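You operate a simulated robot arm through the tools that you are given. There is no shell and no other tool.

You are at the controls of a simulated robot arm. One attempt, no reset.

JOB
Light the stereo microscope at 80 and aim both lamp arms.
Fine: lamp box dial to 0 before its switch goes on; both arms point at the plate.

It is judged by the outcome, as a careful person would: the job done as asked, and still so three seconds after it is handed in. It fails if anything else is knocked over, pushed out of place, dropped, spilled or broken.

ROBOT AND FRAMES
A 6-joint arm with a two-finger parallel gripper, fixed in place. Base frame: the origin is at the foot of the arm, x ahead of it, y to its left, z up. Units: m, degrees, N and s.
With the tool pointing down near the work surface it reaches from about 0.34 to 0.76 m from the base axis. Its first joint turns from -66.0 to 66.0 degrees. Payload 2.45 kg.
The TCP is the grasp point between the finger pads, 0.024 m short of the fingertips. In the tool frame z runs along the fingers and y along their closing line. The gripper opens to 0.068 m. The fingers are 0.017 m wide and 0.01 m thick; the gripper's body (0.04 by 0.07 m) begins 0.041 m behind the TCP.
Orientation is that of the tool frame in the base frame, as a unit quaternion [w, x, y, z]. With the fingers straight down and closing along the base's y, the tool's x points along the base's -x, its y along +y and its z along -z.

CONTROLS
- The arm moves only by the tool drive_tool. Its argument "plan" is a list of rows, each a list of 7 numbers: the shift along the tool's x, y, z in mm, then the turn, a rotation vector about the tool's x, y, z in degrees, then the finger opening in mm, from 0 to 68. In form: [[tx, ty, tz, ax, ay, az, hand], ...]. A call has 1 to 20 rows; each row shifts and turns the commanded pose from where the row before left it, along the tool's axes as they then stand. A row lasts 0.2 s, in which the tool goes at most 0.05 m and 8.6 degrees; a call with a longer step from one row to the next is refused whole, and so is a gripper value outside its range. Where a pose cannot be reached the arm comes as near as it can. A force on the tool above 40 N (or 10 N above the force at the start of the call, whichever is more), or a blocked arm, ends the call early, and 0.2 s more pass. Each finger travels about 0.108 m/s and halts on what it meets, pressing with about 36 N; the grip force reading is that of the motor and also rises with nothing between the fingers. The clock runs only during rows and for 0.2 s after the last one: add rows that do not move to give the fingers time. It gives the time, the measured TCP pose, the force on the tool (base axes), the opening and the grip force at its end, in the units of the frame above (readings bear some noise), with the torque about the TCP (base axes, N m) and any sound that the robot's microphone picked up, and new pictures: "show" is both (left out), scene, wrist or none.
- Cameras (640 x 400 px; columns grow to the right, rows downward): "scene" is fixed at [0.1753, 0.4351, 1.4484]; the picture's right is [-0.55, -0.83, 0.00], its down [-0.59, 0.39, -0.71] and it looks along [0.59, -0.39, -0.71] (base axes); focal length 243 px, centre (320, 200). "wrist" rides on the gripper at [0.084, 0.011, -0.075] in the tool frame; the picture's right is [-0.13, 0.99, 0.00], its down [-0.60, -0.08, -0.79] and it looks along [-0.79, -0.10, 0.61] (tool axes); focal length 251 px, centre (320, 200). There is no depth. A picture from a camera that has moved, and an enlarged one, comes with that camera's place and axes in the base frame and with its lens.
- inspect(camera, box): a new picture of the part [left, top, right, bottom] of that camera's present view, enlarged. It takes no simulated time.
- hand_in(): hands the job in; it is judged then, once.

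Nothing tells you positions but the pictures and the camera data. Unless the task says otherwise, let go and move clear before handing in.

The tools are called after "Call:" as name(argument=value, ...) on one line, values as JSON. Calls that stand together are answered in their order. drive_tool: Moves the arm, as the interface text tells. Its arguments: {"type":"object","properties":{"plan":{"type":"array"},"show":{"type":"string","enum":["both","scene","wrist","none"]}},"required":["plan"]} The other tools are called the same way: inspect (camera, box) takes an enlarged picture of a part of a camera's view; hand_in () hands the job in.

At the start:

```text
t: 0.0
tcp_pos: [0.497, 0.071, 1.2476]
ee_rot: [0.001, 0.0, 1.0, 0.0]
ft_force: [-0.1, 0.2, -0.5]
torque: [-0.03, -0.02, -0.05]
gripper_width: 0.0677
finger_force: 0.1
```

scene: 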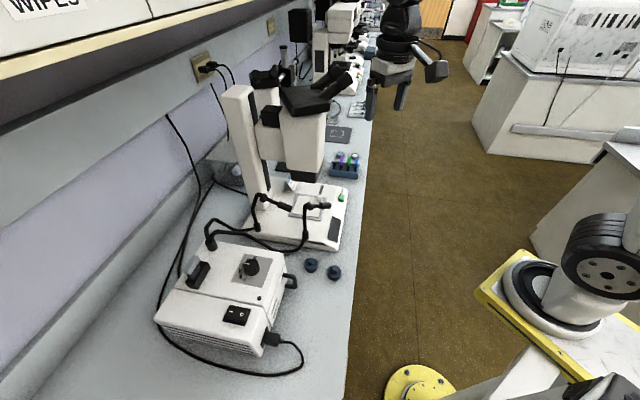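
wrist: 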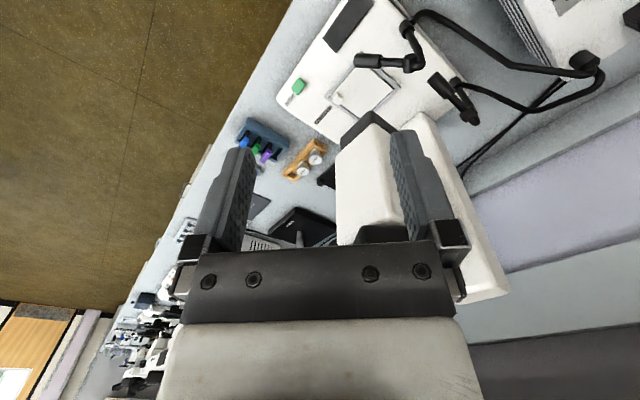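

I see a lamp box with a dial and rocker switch in the foreground, two gooseneck lamp arms ending near the microscope's stage plate, and the microscope itself. I'll look closely first.

Call:
inspect(camera="scene", box=[150, 220, 310, 370])

Call:
inspect(camera="scene", box=[230, 160, 370, 260])

Call:
inspect(camera="wrist", box=[270, 0, 510, 150])

Call:
inspect(camera="scene", box=[220, 230, 300, 280])

```text
2.67 times, centred on (230, 295) of scene
camera zoom: at [0.1753, 0.4351, 1.4484], right [-0.55, -0.83, 0.0], down [-0.59, 0.39, -0.71], along [0.59, -0.39, -0.71], focal length 648 px, centre (560, -53)
```

zoom: 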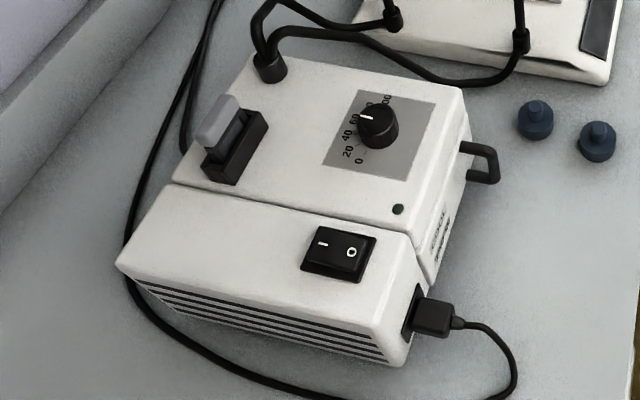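

```text
4.00 times, centred on (300, 210) of scene
camera zoom: at [0.1753, 0.4351, 1.4484], right [-0.55, -0.83, 0.0], down [-0.59, 0.39, -0.71], along [0.59, -0.39, -0.71], focal length 973 px, centre (400, 160)
```

zoom: 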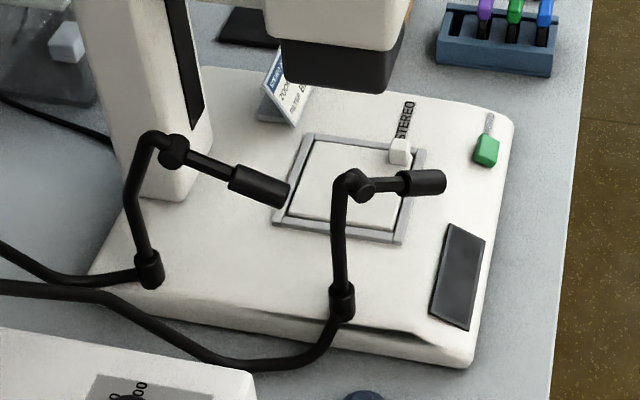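

```text
2.67 times, centred on (390, 75) of wrist
camera zoom: at [0.4129, 0.0816, 1.3223], right [0.13, 0.99, 0.0], down [0.6, -0.08, 0.79], along [0.79, -0.1, -0.61], focal length 670 px, centre (133, 533)
```

zoom: 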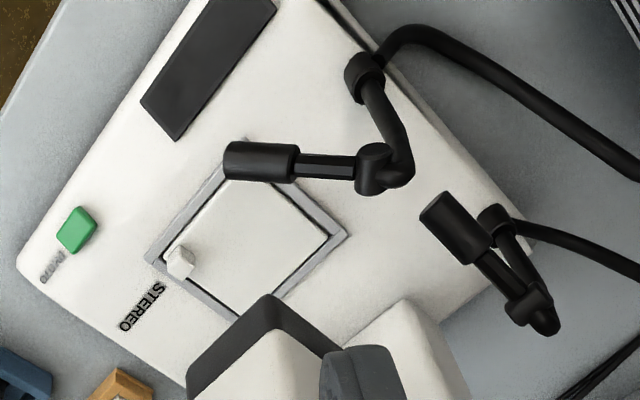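

```text
8.00 times, centred on (260, 255) of scene
camera zoom: at [0.1753, 0.4351, 1.4484], right [-0.55, -0.83, 0.0], down [-0.59, 0.39, -0.71], along [0.59, -0.39, -0.71], focal length 1945 px, centre (800, -240)
```

zoom: 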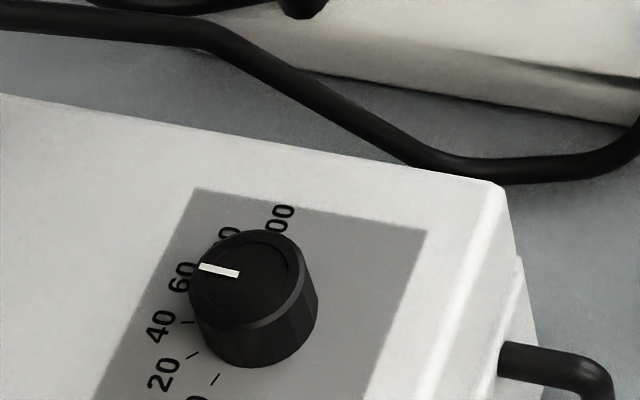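

I put the stage plate near (0.71, 0.135, 0.80), lamp A's knuckle near (0.60, 0.19, 0.934) and lamp B's near (0.687, 0.294, 0.955). I'll zoom in further on the labels, switch and joints.

Call:
inspect(camera="scene", box=[216, 298, 264, 328])

Call:
inspect(camera="scene", box=[180, 250, 228, 280])

Call:
inspect(camera="scene", box=[250, 180, 282, 200])

Call:
inspect(camera="scene", box=[296, 196, 344, 226])

Call:
inspect(camera="scene", box=[200, 50, 370, 160])

Call:
inspect(camera="scene", box=[280, 170, 304, 185])

```text
13.33 times, centred on (240, 313) of scene
camera zoom: at [0.1753, 0.4351, 1.4484], right [-0.55, -0.83, 0.0], down [-0.59, 0.39, -0.71], along [0.59, -0.39, -0.71], focal length 3242 px, centre (1387, -1307)
```

zoom: 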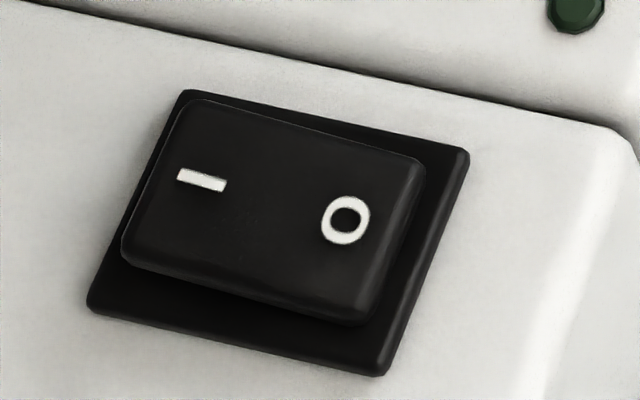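

```text
13.33 times, centred on (204, 265) of scene
camera zoom: at [0.1753, 0.4351, 1.4484], right [-0.55, -0.83, 0.0], down [-0.59, 0.39, -0.71], along [0.59, -0.39, -0.71], focal length 3242 px, centre (1867, -667)
```

zoom: 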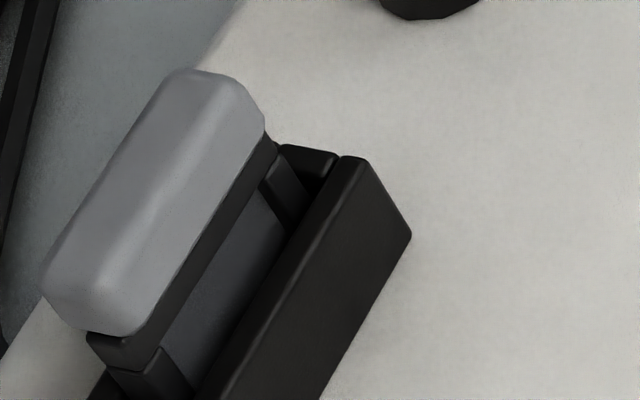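

```text
16.00 times, centred on (266, 190) of scene
camera zoom: at [0.1753, 0.4351, 1.4484], right [-0.55, -0.83, 0.0], down [-0.59, 0.39, -0.71], along [0.59, -0.39, -0.71], focal length 3890 px, centre (1184, 360)
```

zoom: 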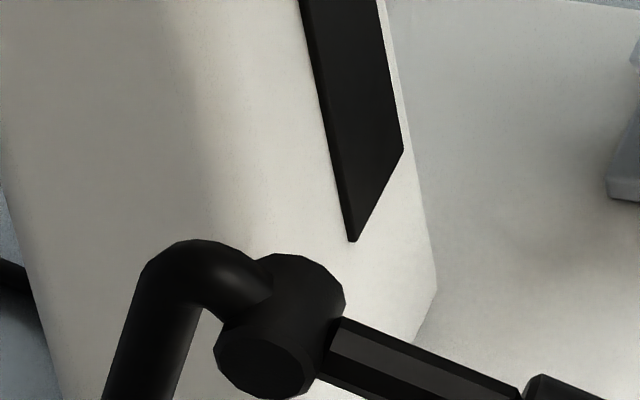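

```text
13.33 times, centred on (320, 211) of scene
camera zoom: at [0.1753, 0.4351, 1.4484], right [-0.55, -0.83, 0.0], down [-0.59, 0.39, -0.71], along [0.59, -0.39, -0.71], focal length 3242 px, centre (320, 53)
```

zoom: 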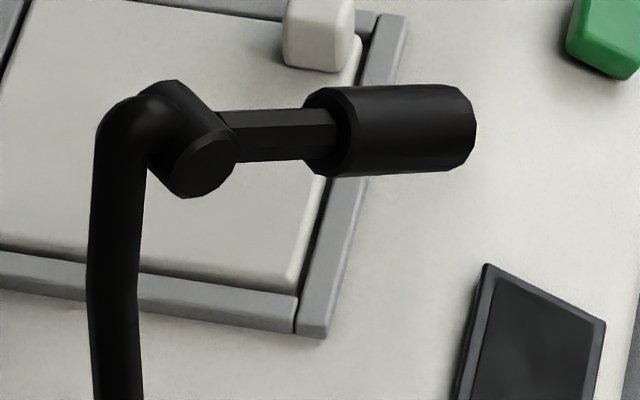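

```text
3.64 times, centred on (285, 105) of scene
camera zoom: at [0.1753, 0.4351, 1.4484], right [-0.55, -0.83, 0.0], down [-0.59, 0.39, -0.71], along [0.59, -0.39, -0.71], focal length 884 px, centre (447, 546)
```

zoom: 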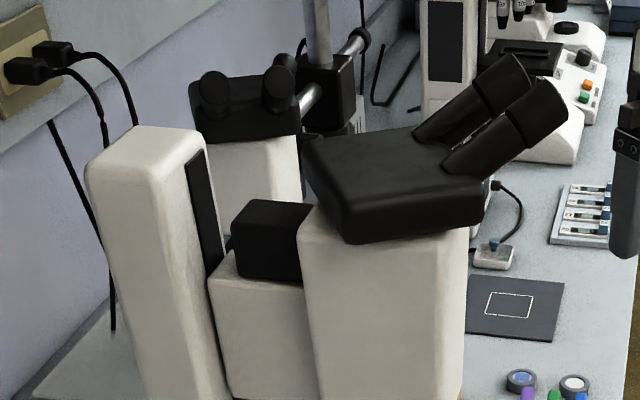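

```text
16.00 times, centred on (292, 178) of scene
camera zoom: at [0.1753, 0.4351, 1.4484], right [-0.55, -0.83, 0.0], down [-0.59, 0.39, -0.71], along [0.59, -0.39, -0.71], focal length 3890 px, centre (768, 560)
```

zoom: 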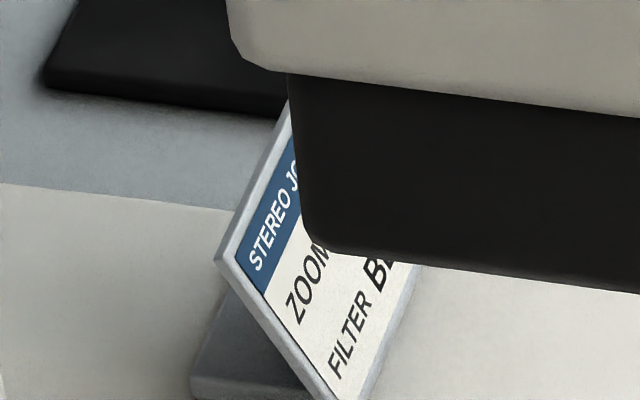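

The arms look to have a yaw collar at the post's foot and a pitch hinge at the knuckle. I'll move over to the lamp box, turned 45° to match the bench, to see the dial and switch from close up.

Call:
drive_tool(plan=[[12, 38.6, 0, 0, 0, 0, 68], [12, 38.6, 0, 0, 0, 0, 68], [12, 38.6, 0, 0, 0, 0, 68], [12, 38.6, 0, 0, 0, 0, 68], [12, 38.6, 12, 0, 0, 0, 68], [12, 38.6, 25, 0, 0, 0, 68], [12, 38.6, 25, 0, 0, 0, 68], [13, 38.6, 36, 0, 0, 0, 68], [0, 0, 0, 0, 0, -7.5, 68], [0, 0, 0, 0, 0, -7.5, 68], [0, 0, 0, 0, 0, -7.5, 68], [0, 0, 0, 0, 0, -7.5, 68], [0, 0, 0, 0, 0, -7.5, 68], [0, 0, 0, 0, 0, -7.5, 68]])

```text
refused: row 8 steps farther than a row can; nothing moved
```

Call:
drive_tool(plan=[[12, 38.6, 0, 0, 0, 0, 68], [12, 38.6, 0, 0, 0, 0, 68], [12, 38.6, 0, 0, 0, 0, 68], [12, 38.6, 0, 0, 0, 0, 68], [12, 38.6, 20, 0, 0, 0, 68], [12, 38.6, 25, 0, 0, 0, 68], [12, 38.6, 25, 0, 0, 0, 68], [13, 38.6, 25, 0, 0, 0, 68], [0, 0, 0, 0, 0, -7.5, 68], [0, 0, 0, 0, 0, -7.5, 68], [0, 0, 0, 0, 0, -7.5, 68], [0, 0, 0, 0, 0, -7.5, 68], [0, 0, 0, 0, 0, -7.5, 68], [0, 0, 0, 0, 0, -7.5, 68]])

```text
t: 3.0
tcp_pos: [0.4007, 0.3798, 1.1523]
ee_rot: [0.0, -0.384, 0.923, 0.001]
ft_force: [-0.2, -0.3, -0.2]
torque: [0.0, 0.0, 0.02]
gripper_width: 0.068
finger_force: 0.0
camera wrist: at [0.3327, 0.3272, 1.2275], right [-0.61, 0.79, 0.0], down [0.48, 0.37, 0.79], along [0.63, 0.48, -0.61], focal length 251 px, centre (320, 200)
```

scene: 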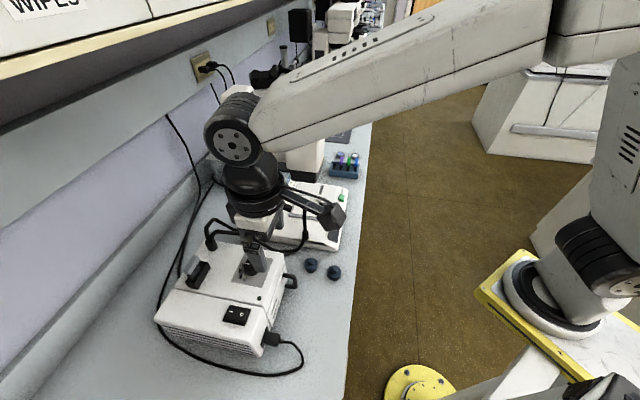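
wrist: 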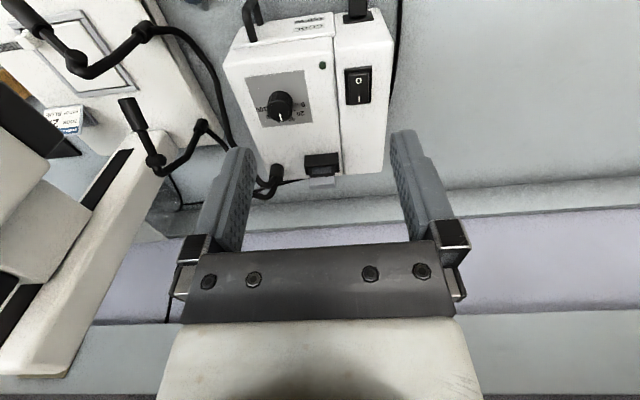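

The lamp box is in clear view: dial panel, rocker switch and the slider at the back. I'm zooming in on each to get orientations.

Call:
inspect(camera="wrist", box=[240, 60, 336, 120])

Call:
inspect(camera="wrist", box=[326, 50, 390, 120])

Call:
inspect(camera="wrist", box=[220, 0, 412, 200])

Call:
inspect(camera="wrist", box=[0, 0, 240, 210])

Call:
inspect(camera="wrist", box=[20, 90, 100, 150])

```text
6.67 times, centred on (288, 90) of wrist
camera zoom: at [0.3327, 0.3272, 1.2275], right [-0.61, 0.79, 0.0], down [0.48, 0.37, 0.79], along [0.63, 0.48, -0.61], focal length 1676 px, centre (533, 933)
```

zoom: 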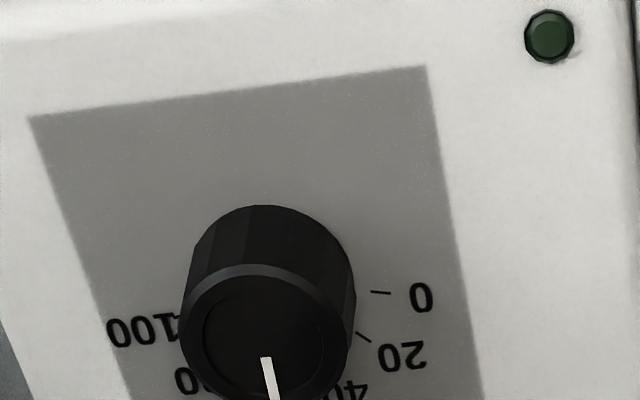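

```text
5.71 times, centred on (358, 85) of wrist
camera zoom: at [0.3327, 0.3272, 1.2275], right [-0.61, 0.79, 0.0], down [0.48, 0.37, 0.79], along [0.63, 0.48, -0.61], focal length 1437 px, centre (103, 857)
```

zoom: 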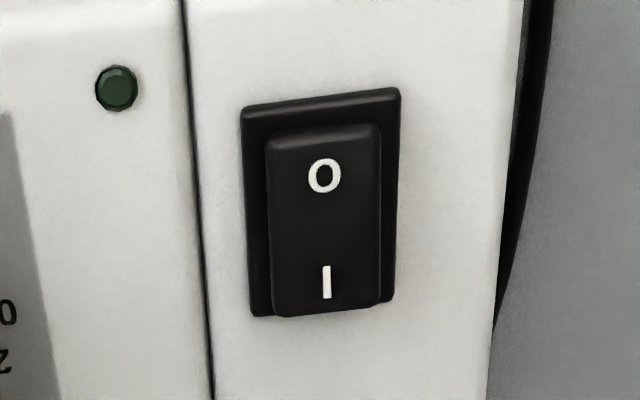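

```text
2.00 times, centred on (316, 100) of wrist
camera zoom: at [0.3327, 0.3272, 1.2275], right [-0.61, 0.79, 0.0], down [0.48, 0.37, 0.79], along [0.63, 0.48, -0.61], focal length 503 px, centre (328, 400)
```

zoom: 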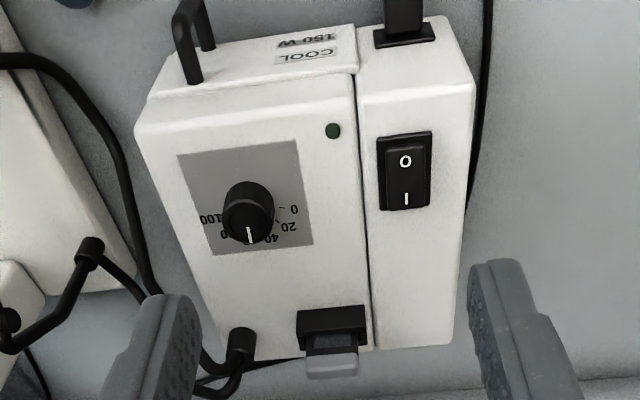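

```text
1.90 times, centred on (120, 105) of wrist
camera zoom: at [0.3327, 0.3272, 1.2275], right [-0.61, 0.79, 0.0], down [0.48, 0.37, 0.79], along [0.63, 0.48, -0.61], focal length 479 px, centre (701, 381)
```

zoom: 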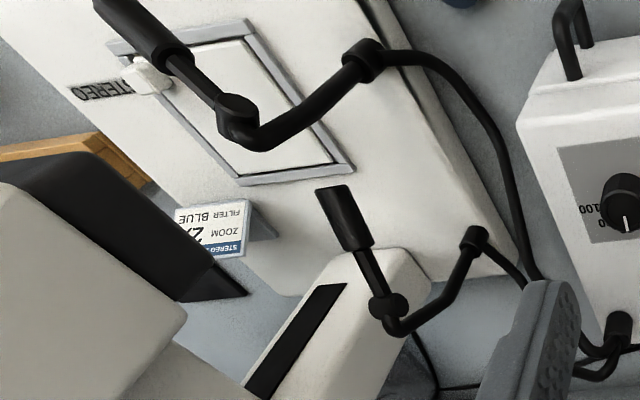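

```text
6.67 times, centred on (60, 120) of wrist
camera zoom: at [0.3327, 0.3272, 1.2275], right [-0.61, 0.79, 0.0], down [0.48, 0.37, 0.79], along [0.63, 0.48, -0.61], focal length 1676 px, centre (2053, 733)
```

zoom: 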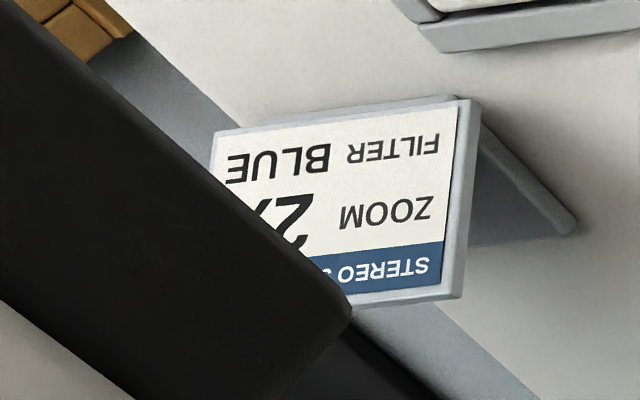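

The dial pointer reads about 50, with 0 at roughly base angle 120° and 80 at about 0°. The switch is off, and its I side is the one nearer the wall. I place the knob at about (0.520, 0.406), top z about 0.924. Next I'll turn the tool to yaw 0 and hover above the knob.

Call:
drive_tool(plan=[[0, 0, 0, 0, 0, 7.5, 68], [0, 0, 0, 0, 0, 7.5, 68], [0, 0, 0, 0, 0, 7.5, 68], [0, 0, 0, 0, 0, 7.5, 68], [0, 0, 0, 0, 0, 7.5, 68], [0, 0, 0, 0, 0, 7.5, 68], [-30, 6.5, 35, 0, 0, 0, 68], [-30, 6.5, 35, 0, 0, 0, 68], [-30, 6.5, 35, 0, 0, 0, 68], [-30, 6.5, 35, 0, 0, 0, 68]])

```text
t: 5.2
tcp_pos: [0.5193, 0.4047, 1.0117]
ee_rot: [0.0, -0.001, 1.0, 0.0]
ft_force: [0.2, 0.3, 0.1]
torque: [-0.02, 0.02, 0.0]
gripper_width: 0.0682
finger_force: 0.1
camera wrist: at [0.4356, 0.415, 1.0866], right [0.13, 0.99, 0.0], down [0.6, -0.08, 0.79], along [0.79, -0.1, -0.61], focal length 251 px, centre (320, 200)
```

scene: 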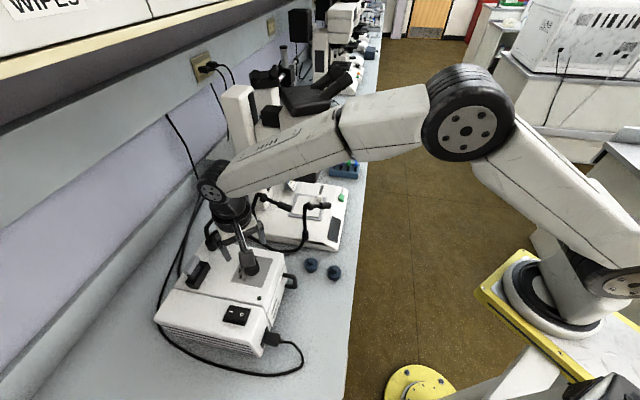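
wrist: 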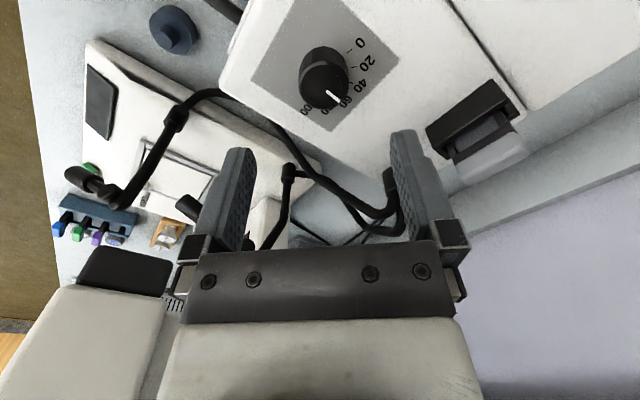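

Call:
inspect(camera="wrist", box=[260, 20, 404, 110])

Call:
inspect(camera="scene", box=[180, 190, 308, 290])

```text
4.44 times, centred on (332, 65) of wrist
camera zoom: at [0.4356, 0.415, 1.0866], right [0.13, 0.99, 0.0], down [0.6, -0.08, 0.79], along [0.79, -0.1, -0.61], focal length 1118 px, centre (267, 800)
```

zoom: 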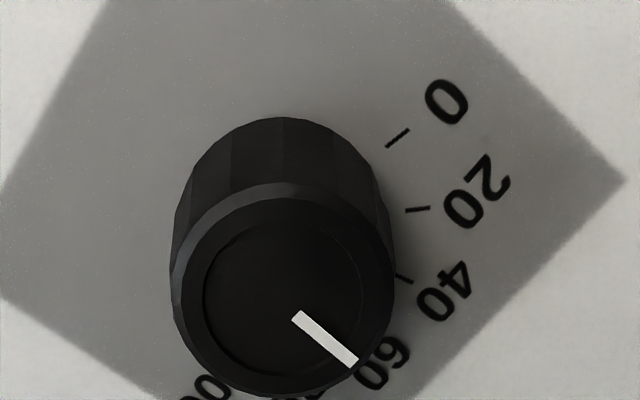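

```text
4.00 times, centred on (244, 240) of scene
camera zoom: at [0.1753, 0.4351, 1.4484], right [-0.55, -0.83, 0.0], down [-0.59, 0.39, -0.71], along [0.59, -0.39, -0.71], focal length 973 px, centre (624, 40)
```

zoom: 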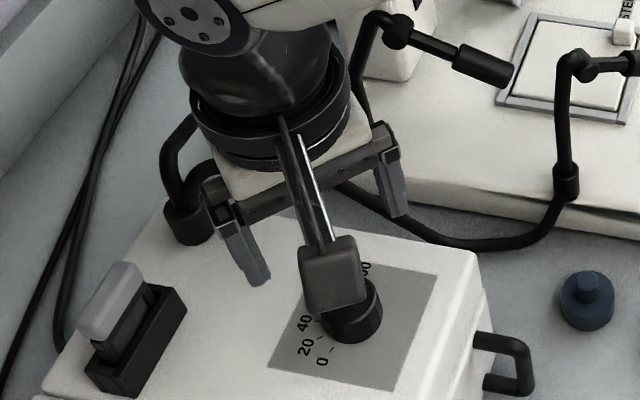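

The pointer is at about 44° and the 0 tick at about 118°. I'll descend around the knob and grip it.

Call:
drive_tool(plan=[[-2.2, 1.3, 30, 0, 0, 0, 68], [0, 0, 30, 0, 0, 0, 68], [0, 0, 17, 0, 0, 0, 68], [0, 0, 0, 0, 0, 0, 50], [0, 0, 0, 0, 0, 0, 40], [0, 0, 0, 0, 0, 0, 30], [0, 0, 0, 0, 0, 0, 28]])

```text
t: 6.8
tcp_pos: [0.5244, 0.4075, 0.9366]
ee_rot: [0.0, 0.0, 1.0, 0.0]
ft_force: [1.8, 4.6, -3.5]
torque: [-0.07, -0.09, 0.06]
gripper_width: 0.0357
finger_force: 45.0
camera wrist: at [0.4393, 0.4168, 1.011], right [0.13, 0.99, 0.0], down [0.6, -0.08, 0.79], along [0.79, -0.1, -0.61], focal length 251 px, centre (320, 200)
```

scene: 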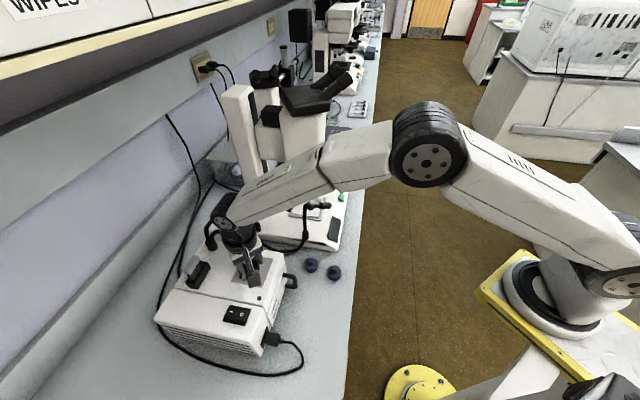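
wrist: 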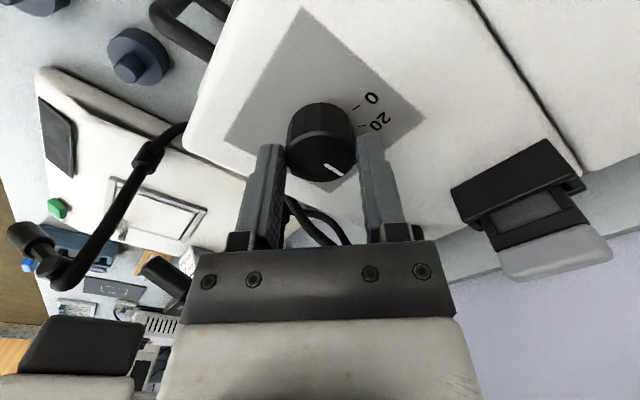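

Call:
drive_tool(plan=[[0, 0, 0, 0, 0, 0, 46], [0, 0, 0, 0, 0, 0, 46]], show="wrist")

```text
t: 7.4
tcp_pos: [0.5239, 0.4057, 0.9368]
ee_rot: [-0.001, 0.0, 1.0, 0.0]
ft_force: [-0.2, 0.4, -0.7]
torque: [0.0, -0.03, -0.01]
gripper_width: 0.0461
finger_force: 0.1
camera wrist: at [0.4393, 0.4165, 1.0113], right [0.13, 0.99, 0.0], down [0.6, -0.08, 0.79], along [0.79, -0.1, -0.61], focal length 251 px, centre (320, 200)
```

wrist: 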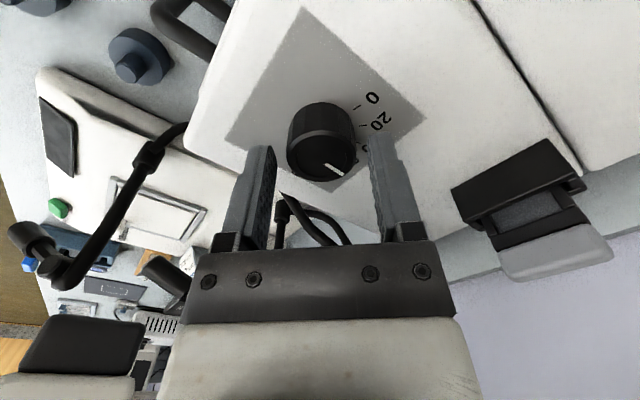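

Call:
drive_tool(plan=[[3.4, 0.5, 3, 0, 0, 0, 46], [0, 0, 0, 0, 0, 0, 38], [0, 0, 0, 0, 0, 0, 28], [0, 0, 0, 0, 0, 0, 26]], show="wrist")

Call:
inspect(camera="wrist", box=[240, 70, 432, 190])

```text
t: 8.4
tcp_pos: [0.5205, 0.4065, 0.9335]
ee_rot: [0.0, 0.0, 1.0, 0.0]
ft_force: [-1.1, 0.6, -0.6]
torque: [0.29, -0.15, 0.01]
gripper_width: 0.0356
finger_force: 45.2
camera wrist: at [0.4356, 0.4168, 1.0078], right [0.13, 0.99, 0.0], down [0.6, -0.08, 0.79], along [0.79, -0.1, -0.61], focal length 251 px, centre (320, 200)
```

wrist: 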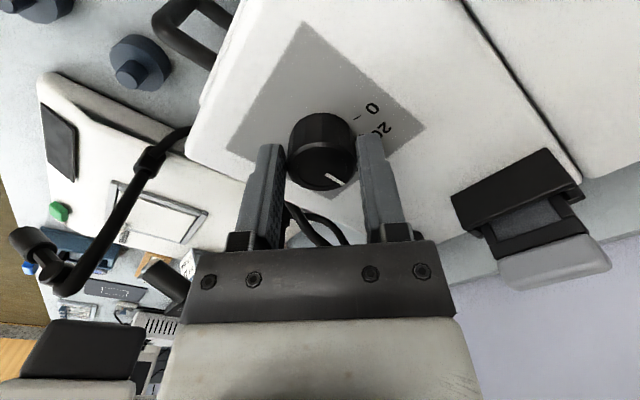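

```text
3.33 times, centred on (336, 130) of wrist
camera zoom: at [0.4356, 0.4168, 1.0078], right [0.13, 0.99, 0.0], down [0.6, -0.08, 0.79], along [0.79, -0.1, -0.61], focal length 838 px, centre (267, 433)
```

zoom: 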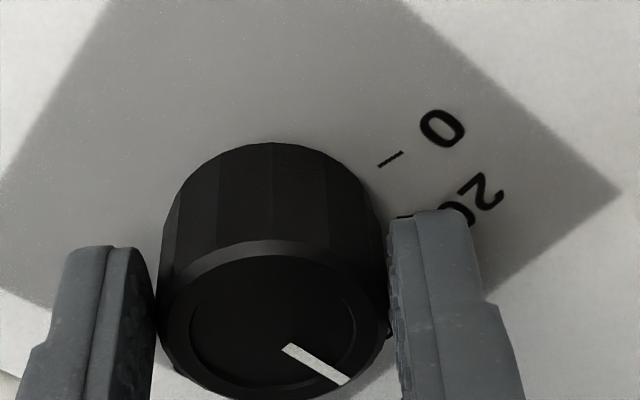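

The grip is centred. Rotating the knob counter-clockwise toward 0.

Call:
drive_tool(plan=[[0, 0, 0, 0, 0, -7, 26], [0, 0, 0, 0, 0, -7, 26], [0, 0, 0, 0, 0, -7, 26], [0, 0, 0, 0, 0, -7, 26], [0, 0, 0, 0, 0, -7, 26], [0, 0, 0, 0, 0, -7, 26], [0, 0, 0, 0, 0, -7, 26], [0, 0, 0, 0, 0, -7, 26], [0, 0, 0, 0, 0, -7, 26], [0, 0, 0, 0, 0, 0, 26]])

Call:
inspect(camera="wrist", box=[240, 70, 432, 190])

Call:
inspect(camera="scene", box=[204, 230, 300, 290])

```text
t: 9.6
tcp_pos: [0.5223, 0.4025, 0.9341]
ee_rot: [-0.003, -0.28, 0.96, -0.005]
ft_force: [-1.5, -6.2, 5.4]
torque: [-0.11, 0.11, -0.03]
gripper_width: 0.0354
finger_force: 44.6
stopped in row 5: the force on the tool passed its limit at 41 N (the readings are from after the stop); the commanded pose is now the measured one
camera wrist: at [0.4441, 0.3675, 1.0083], right [-0.42, 0.91, -0.01], down [0.55, 0.26, 0.79], along [0.72, 0.33, -0.61], focal length 251 px, centre (320, 200)
```

scene: 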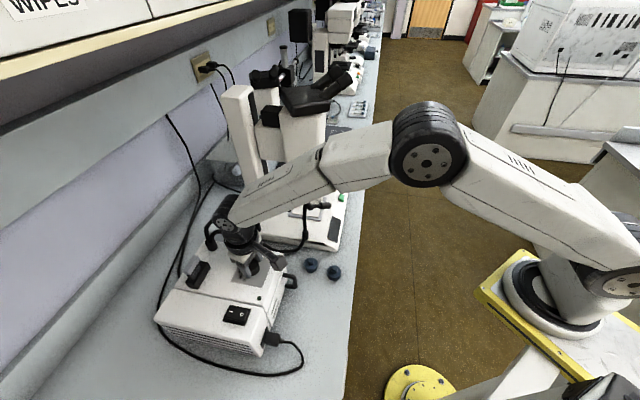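
wrist: 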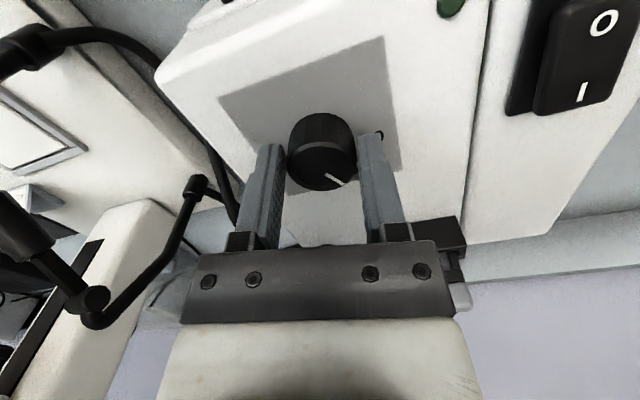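

```text
3.33 times, centred on (336, 130) of wrist
camera zoom: at [0.4441, 0.3675, 1.0083], right [-0.42, 0.91, -0.01], down [0.55, 0.26, 0.79], along [0.72, 0.33, -0.61], focal length 838 px, centre (267, 433)
```

zoom: 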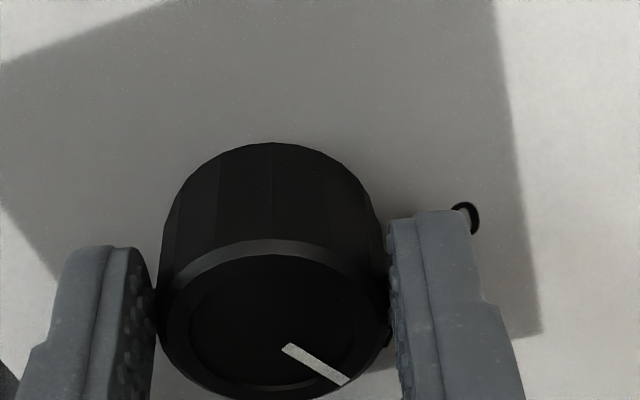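

```text
6.67 times, centred on (252, 260) of scene
camera zoom: at [0.1751, 0.4349, 1.4485], right [-0.55, -0.83, 0.0], down [-0.59, 0.39, -0.71], along [0.59, -0.39, -0.71], focal length 1621 px, centre (773, -200)
```

zoom: 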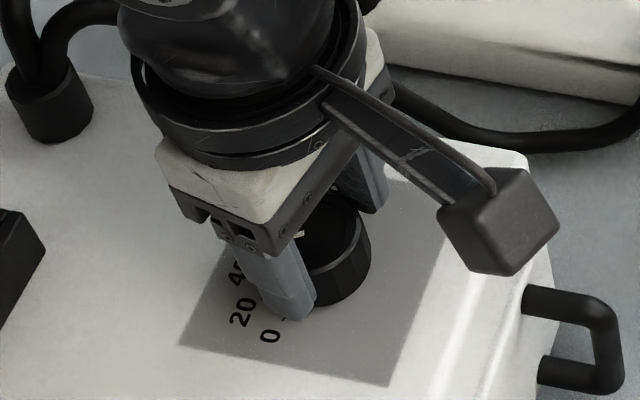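

The knob turned about 32° with the grip before the force limit stopped the call, so I went too fast. I'll release the strain, re-grip and continue more slowly.

Call:
drive_tool(plan=[[0, 0, 0, 0, 0, 0, 46], [0, 0, 0, 0, 0, 0, 46]], show="wrist")

Call:
inspect(camera="wrist", box=[240, 70, 432, 190])

```text
t: 10.2
tcp_pos: [0.5214, 0.404, 0.9324]
ee_rot: [-0.001, -0.28, 0.96, -0.003]
ft_force: [-0.6, 0.1, -0.4]
torque: [0.0, -0.02, 0.01]
gripper_width: 0.0459
finger_force: 0.1
camera wrist: at [0.444, 0.3681, 1.0077], right [-0.42, 0.91, -0.01], down [0.55, 0.26, 0.79], along [0.72, 0.33, -0.61], focal length 251 px, centre (320, 200)
```

wrist: 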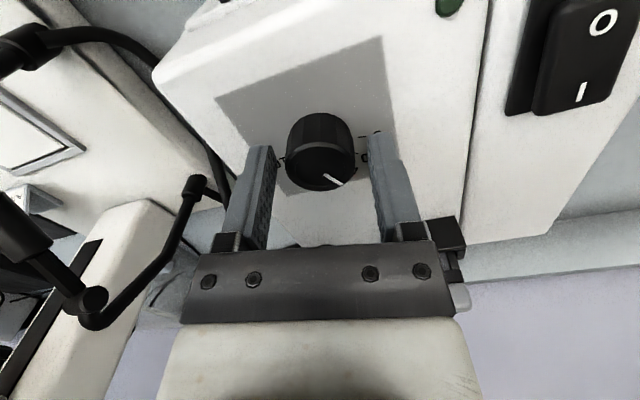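

```text
3.33 times, centred on (336, 130) of wrist
camera zoom: at [0.444, 0.3681, 1.0077], right [-0.42, 0.91, -0.01], down [0.55, 0.26, 0.79], along [0.72, 0.33, -0.61], focal length 838 px, centre (267, 433)
```

zoom: 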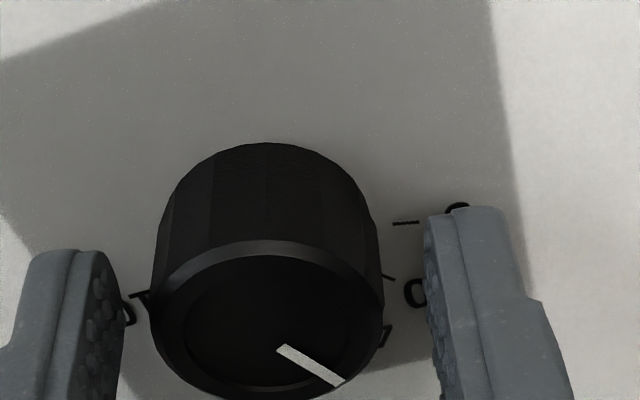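

Call:
drive_tool(plan=[[0, -0.8, 0, 0, 0, 0, 46], [0, 0, 0, 0, 0, 0, 38], [0, 0, 0, 0, 0, 0, 28], [0, 0, 0, 0, 0, 0, 26], [0, 0, 0, 0, 0, -3.5, 26], [0, 0, 0, 0, 0, -3.5, 26], [0, 0, 0, 0, 0, -3.5, 26], [0, 0, 0, 0, 0, -3.5, 26], [0, 0, 0, 0, 0, -3.5, 26], [0, 0, 0, 0, 0, -3.5, 26], [0, 0, 0, 0, 0, -3.5, 26], [0, 0, 0, 0, 0, -3.5, 26], [0, 0, 0, 0, 0, -3.5, 26], [0, 0, 0, 0, 0, 0, 26]])

Call:
inspect(camera="wrist", box=[240, 70, 432, 190])

```text
t: 13.2
tcp_pos: [0.5239, 0.4021, 0.9328]
ee_rot: [-0.003, -0.529, 0.849, -0.004]
ft_force: [23.3, -11.6, -9.8]
torque: [-0.08, -0.29, -0.18]
gripper_width: 0.0354
finger_force: 45.2
camera wrist: at [0.4766, 0.3307, 1.0079], right [-0.83, 0.55, 0.0], down [0.34, 0.51, 0.79], along [0.44, 0.66, -0.61], focal length 251 px, centre (320, 200)
```

scene: 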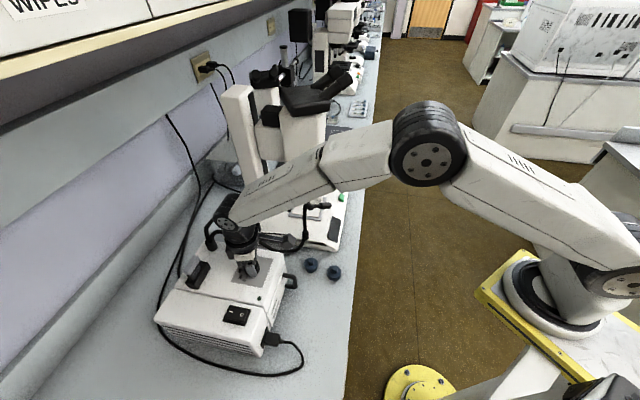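
wrist: 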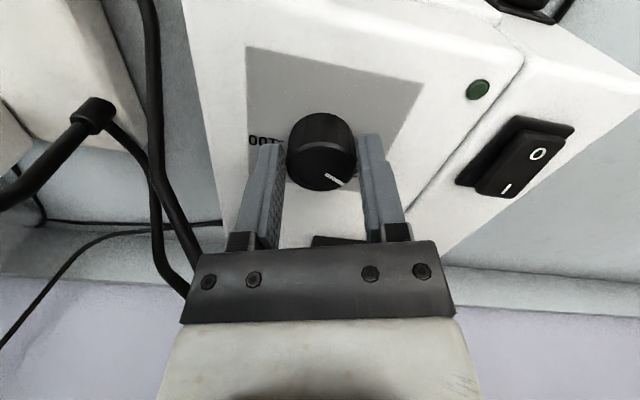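

```text
3.33 times, centred on (336, 130) of wrist
camera zoom: at [0.4766, 0.3307, 1.0079], right [-0.83, 0.55, 0.0], down [0.34, 0.51, 0.79], along [0.44, 0.66, -0.61], focal length 838 px, centre (267, 433)
```

zoom: 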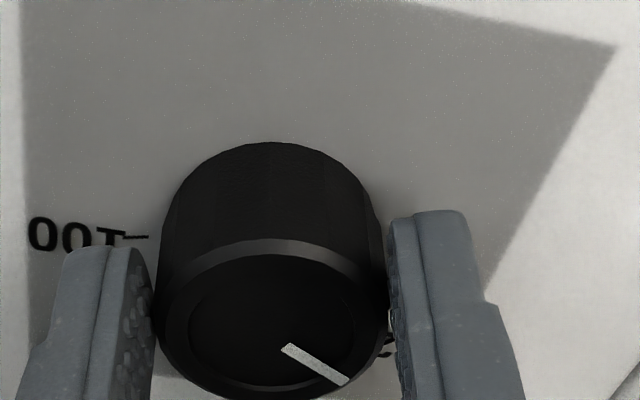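

Call:
drive_tool(plan=[[0, 0, 0, 0, 0, 0, 46], [0, 0, 0, 0, 0, 0, 46]], show="wrist")

Call:
inspect(camera="wrist", box=[240, 80, 432, 200])

```text
t: 13.8
tcp_pos: [0.5207, 0.4043, 0.9334]
ee_rot: [-0.002, -0.53, 0.848, -0.002]
ft_force: [0.6, 0.5, 0.4]
torque: [-0.02, 0.01, 0.0]
gripper_width: 0.0459
finger_force: 0.0
camera wrist: at [0.4742, 0.3328, 1.0086], right [-0.83, 0.55, 0.0], down [0.34, 0.51, 0.79], along [0.44, 0.66, -0.61], focal length 251 px, centre (320, 200)
```

wrist: 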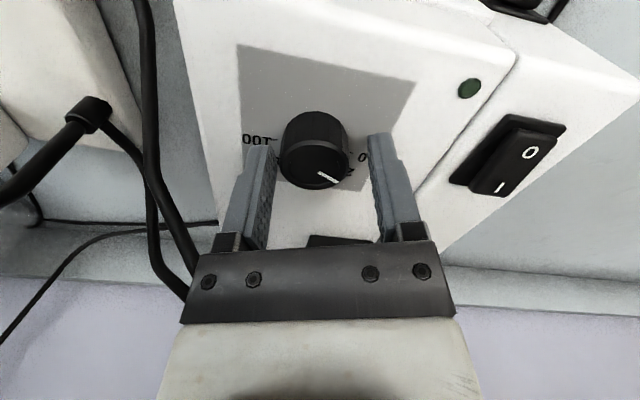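

```text
3.33 times, centred on (336, 140) of wrist
camera zoom: at [0.4742, 0.3328, 1.0086], right [-0.83, 0.55, 0.0], down [0.34, 0.51, 0.79], along [0.44, 0.66, -0.61], focal length 838 px, centre (267, 400)
```

zoom: 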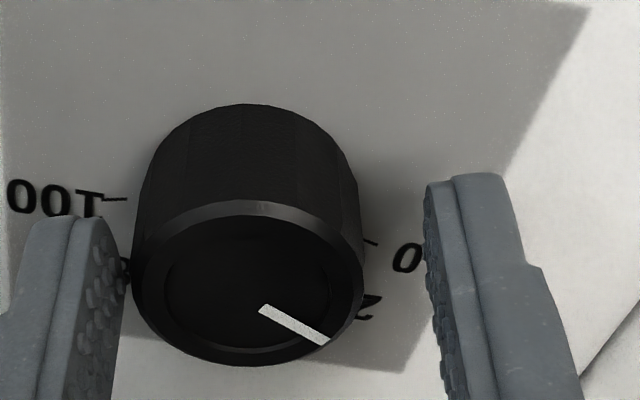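

Call:
inspect(camera="scene", box=[150, 220, 310, 370])

Call:
inspect(camera="scene", box=[216, 298, 264, 328])

```text
2.67 times, centred on (230, 295) of scene
camera zoom: at [0.1753, 0.4351, 1.4484], right [-0.55, -0.83, 0.0], down [-0.59, 0.39, -0.71], along [0.59, -0.39, -0.71], focal length 648 px, centre (560, -53)
```

zoom: 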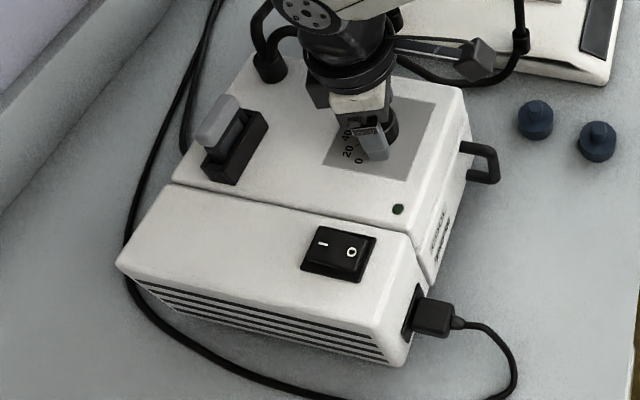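

```text
13.33 times, centred on (240, 313) of scene
camera zoom: at [0.1753, 0.4351, 1.4484], right [-0.55, -0.83, 0.0], down [-0.59, 0.39, -0.71], along [0.59, -0.39, -0.71], focal length 3242 px, centre (1387, -1307)
```

zoom: 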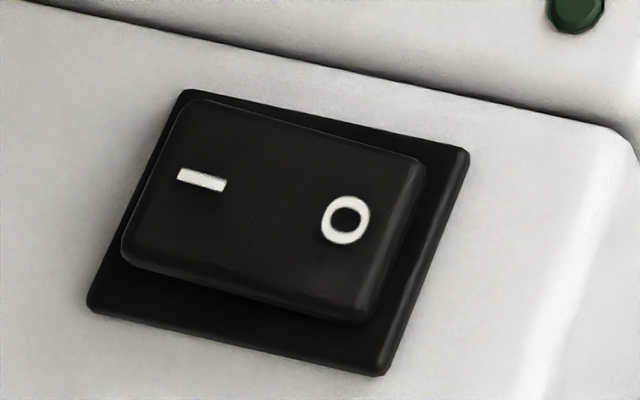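

The box hasn't moved. The knob sits 3.3 mm off my finger centre, so I'll re-centre, re-grip and turn the last 11° or so.

Call:
drive_tool(plan=[[0, -3.2, 0, 0, 0, 0, 46], [0, 0, 0, 0, 0, 0, 38], [0, 0, 0, 0, 0, 0, 28], [0, 0, 0, 0, 0, 0, 26], [0, 0, 0, 0, 0, -3, 26], [0, 0, 0, 0, 0, -3, 26], [0, 0, 0, 0, 0, -3, 26], [0, 0, 0, 0, 0, -2.5, 26], [0, 0, 0, 0, 0, 0, 26]], show="none")

Call:
drive_tool(plan=[[0, 0, 0, 0, 0, 0, 60], [0, 0, 0, 0, 0, 0, 68], [0, 0, -40, 0, 0, 0, 68], [0, 0, -40, 0, 0, 0, 68]])

Call:
inspect(camera="wrist", box=[240, 30, 400, 130])

Call:
inspect(camera="scene", box=[216, 236, 280, 286])

```text
t: 15.8
tcp_pos: [0.526, 0.4021, 0.9321]
ee_rot: [-0.002, -0.612, 0.791, -0.002]
ft_force: [3.9, 6.5, -3.4]
torque: [-0.38, 0.04, -0.31]
gripper_width: 0.0356
finger_force: 44.9
```

```text
t: 16.8
tcp_pos: [0.5238, 0.4036, 1.0139]
ee_rot: [-0.002, -0.613, 0.79, -0.002]
ft_force: [-0.4, -0.1, 1.0]
torque: [0.01, -0.04, -0.03]
gripper_width: 0.068
finger_force: 0.0
camera wrist: at [0.492, 0.3233, 1.088], right [-0.93, 0.37, 0.0], down [0.23, 0.57, 0.79], along [0.3, 0.73, -0.61], focal length 251 px, centre (320, 200)
```

scene: 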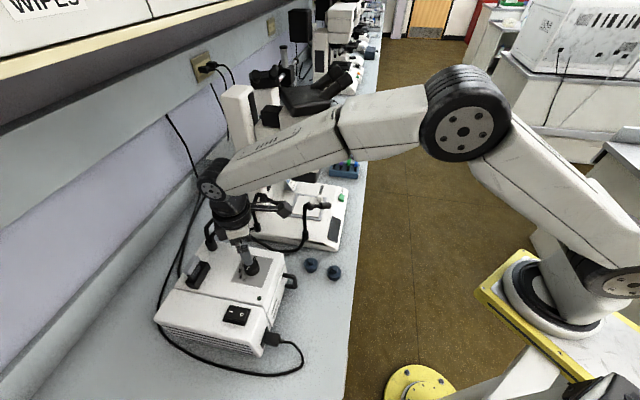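
wrist: 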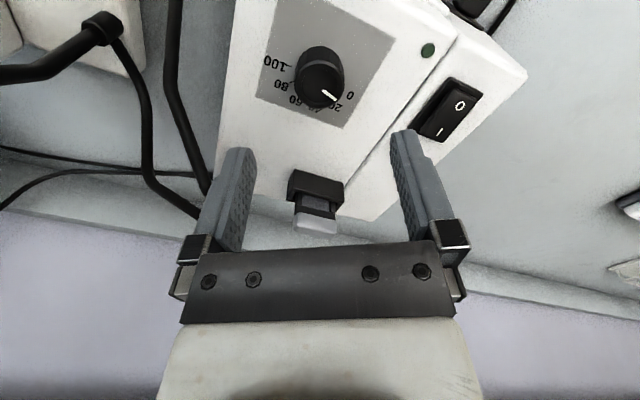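

```text
4.00 times, centred on (320, 80) of wrist
camera zoom: at [0.492, 0.3233, 1.088], right [-0.93, 0.37, 0.0], down [0.23, 0.57, 0.79], along [0.3, 0.73, -0.61], focal length 1006 px, centre (320, 680)
```

zoom: 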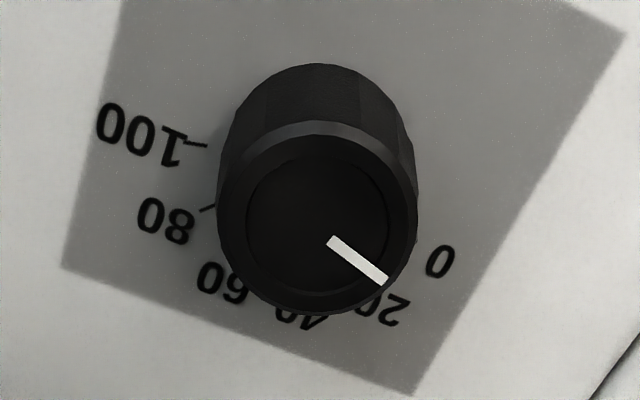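

```text
8.00 times, centred on (248, 261) of scene
camera zoom: at [0.1753, 0.4351, 1.4484], right [-0.55, -0.83, 0.0], down [-0.59, 0.39, -0.71], along [0.59, -0.39, -0.71], focal length 1945 px, centre (896, -288)
```

zoom: 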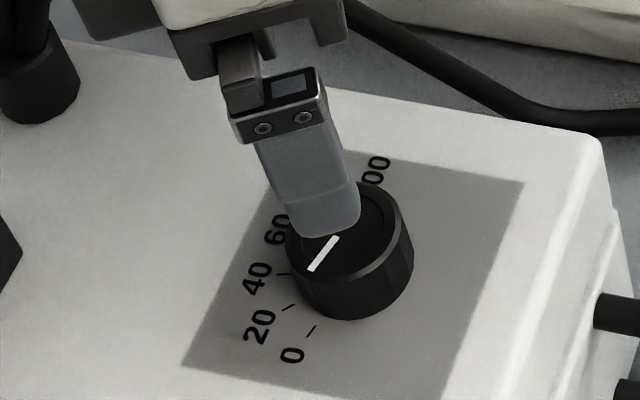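

The pointer is now within a few degrees of the 0 tick, short by about 2–4°. One more small nudge.

Call:
drive_tool(plan=[[0, -0.5, 40, 0, 0, 0, 68], [0, 0, 40, 0, 0, 0, 68], [0, 0, 0, 0, 0, 0, 48], [0, 0, 0, 0, 0, 0, 38], [0, 0, 0, 0, 0, 0, 28], [0, 0, 0, 0, 0, 0, 26], [0, 0, 0, 0, 0, -2, 26], [0, 0, 0, 0, 0, -1.5, 26], [0, 0, 0, 0, 0, 0, 26]], show="none")

Call:
drive_tool(plan=[[0, 0, 0, 0, 0, 0, 60], [0, 0, 0, 0, 0, 0, 68], [0, 0, -40, 0, 0, 0, 68], [0, 0, -45, 0, 0, 0, 68], [45, 0, -15, 0, 0, 0, 68]])

Call:
inspect(camera="wrist", box=[250, 50, 410, 150])

Call:
inspect(camera="scene", box=[216, 236, 280, 286])

```text
t: 18.8
tcp_pos: [0.5259, 0.4022, 0.9314]
ee_rot: [-0.003, -0.636, 0.772, -0.003]
ft_force: [-4.1, 6.1, -9.7]
torque: [0.44, -0.31, -0.7]
gripper_width: 0.0356
finger_force: 45.1
```

```text
t: 20.0
tcp_pos: [0.5172, 0.3586, 1.0328]
ee_rot: [-0.003, -0.636, 0.771, -0.002]
ft_force: [0.4, 0.4, 0.0]
torque: [0.03, 0.0, 0.0]
gripper_width: 0.0681
finger_force: 0.1
camera wrist: at [0.4886, 0.2772, 1.1081], right [-0.95, 0.32, 0.0], down [0.19, 0.58, 0.79], along [0.25, 0.75, -0.62], focal length 251 px, centre (320, 200)
```

scene: 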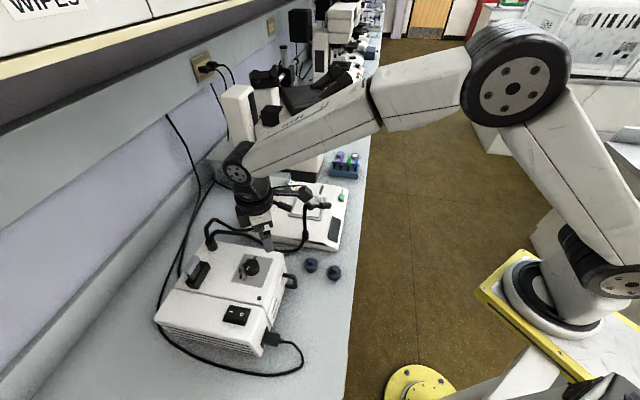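
wrist: 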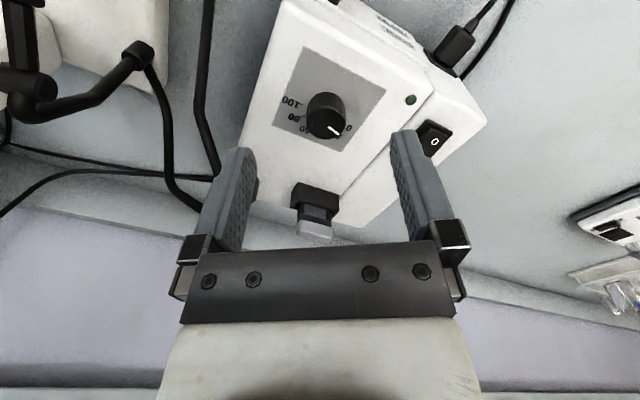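

```text
4.00 times, centred on (330, 100) of wrist
camera zoom: at [0.4886, 0.2772, 1.1081], right [-0.95, 0.32, 0.0], down [0.19, 0.58, 0.79], along [0.25, 0.75, -0.62], focal length 1006 px, centre (280, 600)
```

zoom: 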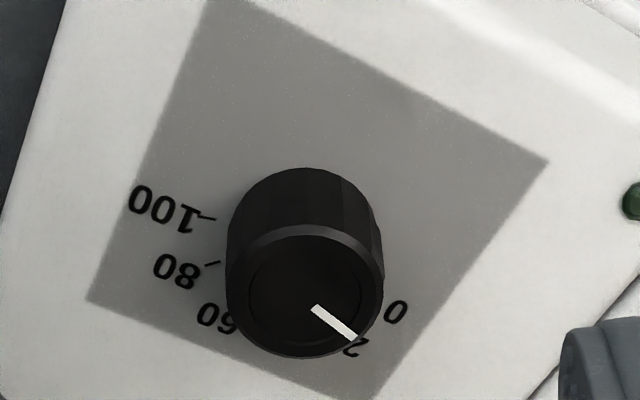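

```text
8.00 times, centred on (248, 261) of scene
camera zoom: at [0.1753, 0.4352, 1.4484], right [-0.55, -0.83, 0.0], down [-0.59, 0.39, -0.71], along [0.59, -0.39, -0.71], focal length 1945 px, centre (896, -288)
```

zoom: 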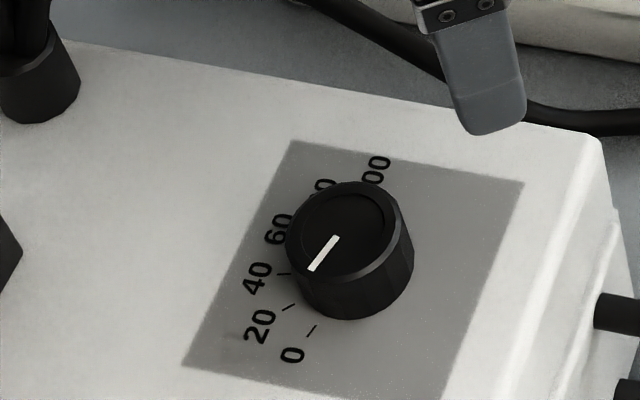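

Call:
inspect(camera="scene", box=[244, 258, 276, 282])

Call:
inspect(camera="wrist", box=[410, 110, 474, 170])

```text
16.00 times, centred on (260, 270) of scene
camera zoom: at [0.1753, 0.4352, 1.4484], right [-0.55, -0.83, 0.0], down [-0.59, 0.39, -0.71], along [0.59, -0.39, -0.71], focal length 3890 px, centre (1280, -920)
```

zoom: 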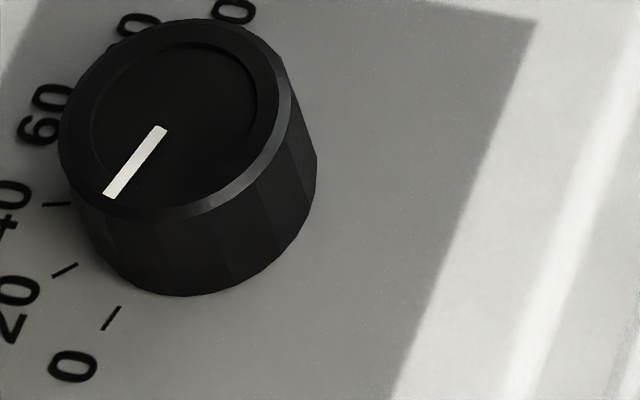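

```text
6.67 times, centred on (442, 140) of wrist
camera zoom: at [0.4886, 0.2772, 1.1081], right [-0.95, 0.32, 0.0], down [0.19, 0.58, 0.79], along [0.25, 0.75, -0.62], focal length 1676 px, centre (-493, 600)
```

zoom: 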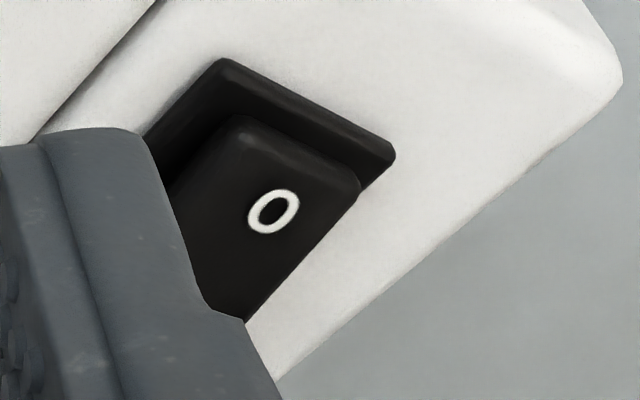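

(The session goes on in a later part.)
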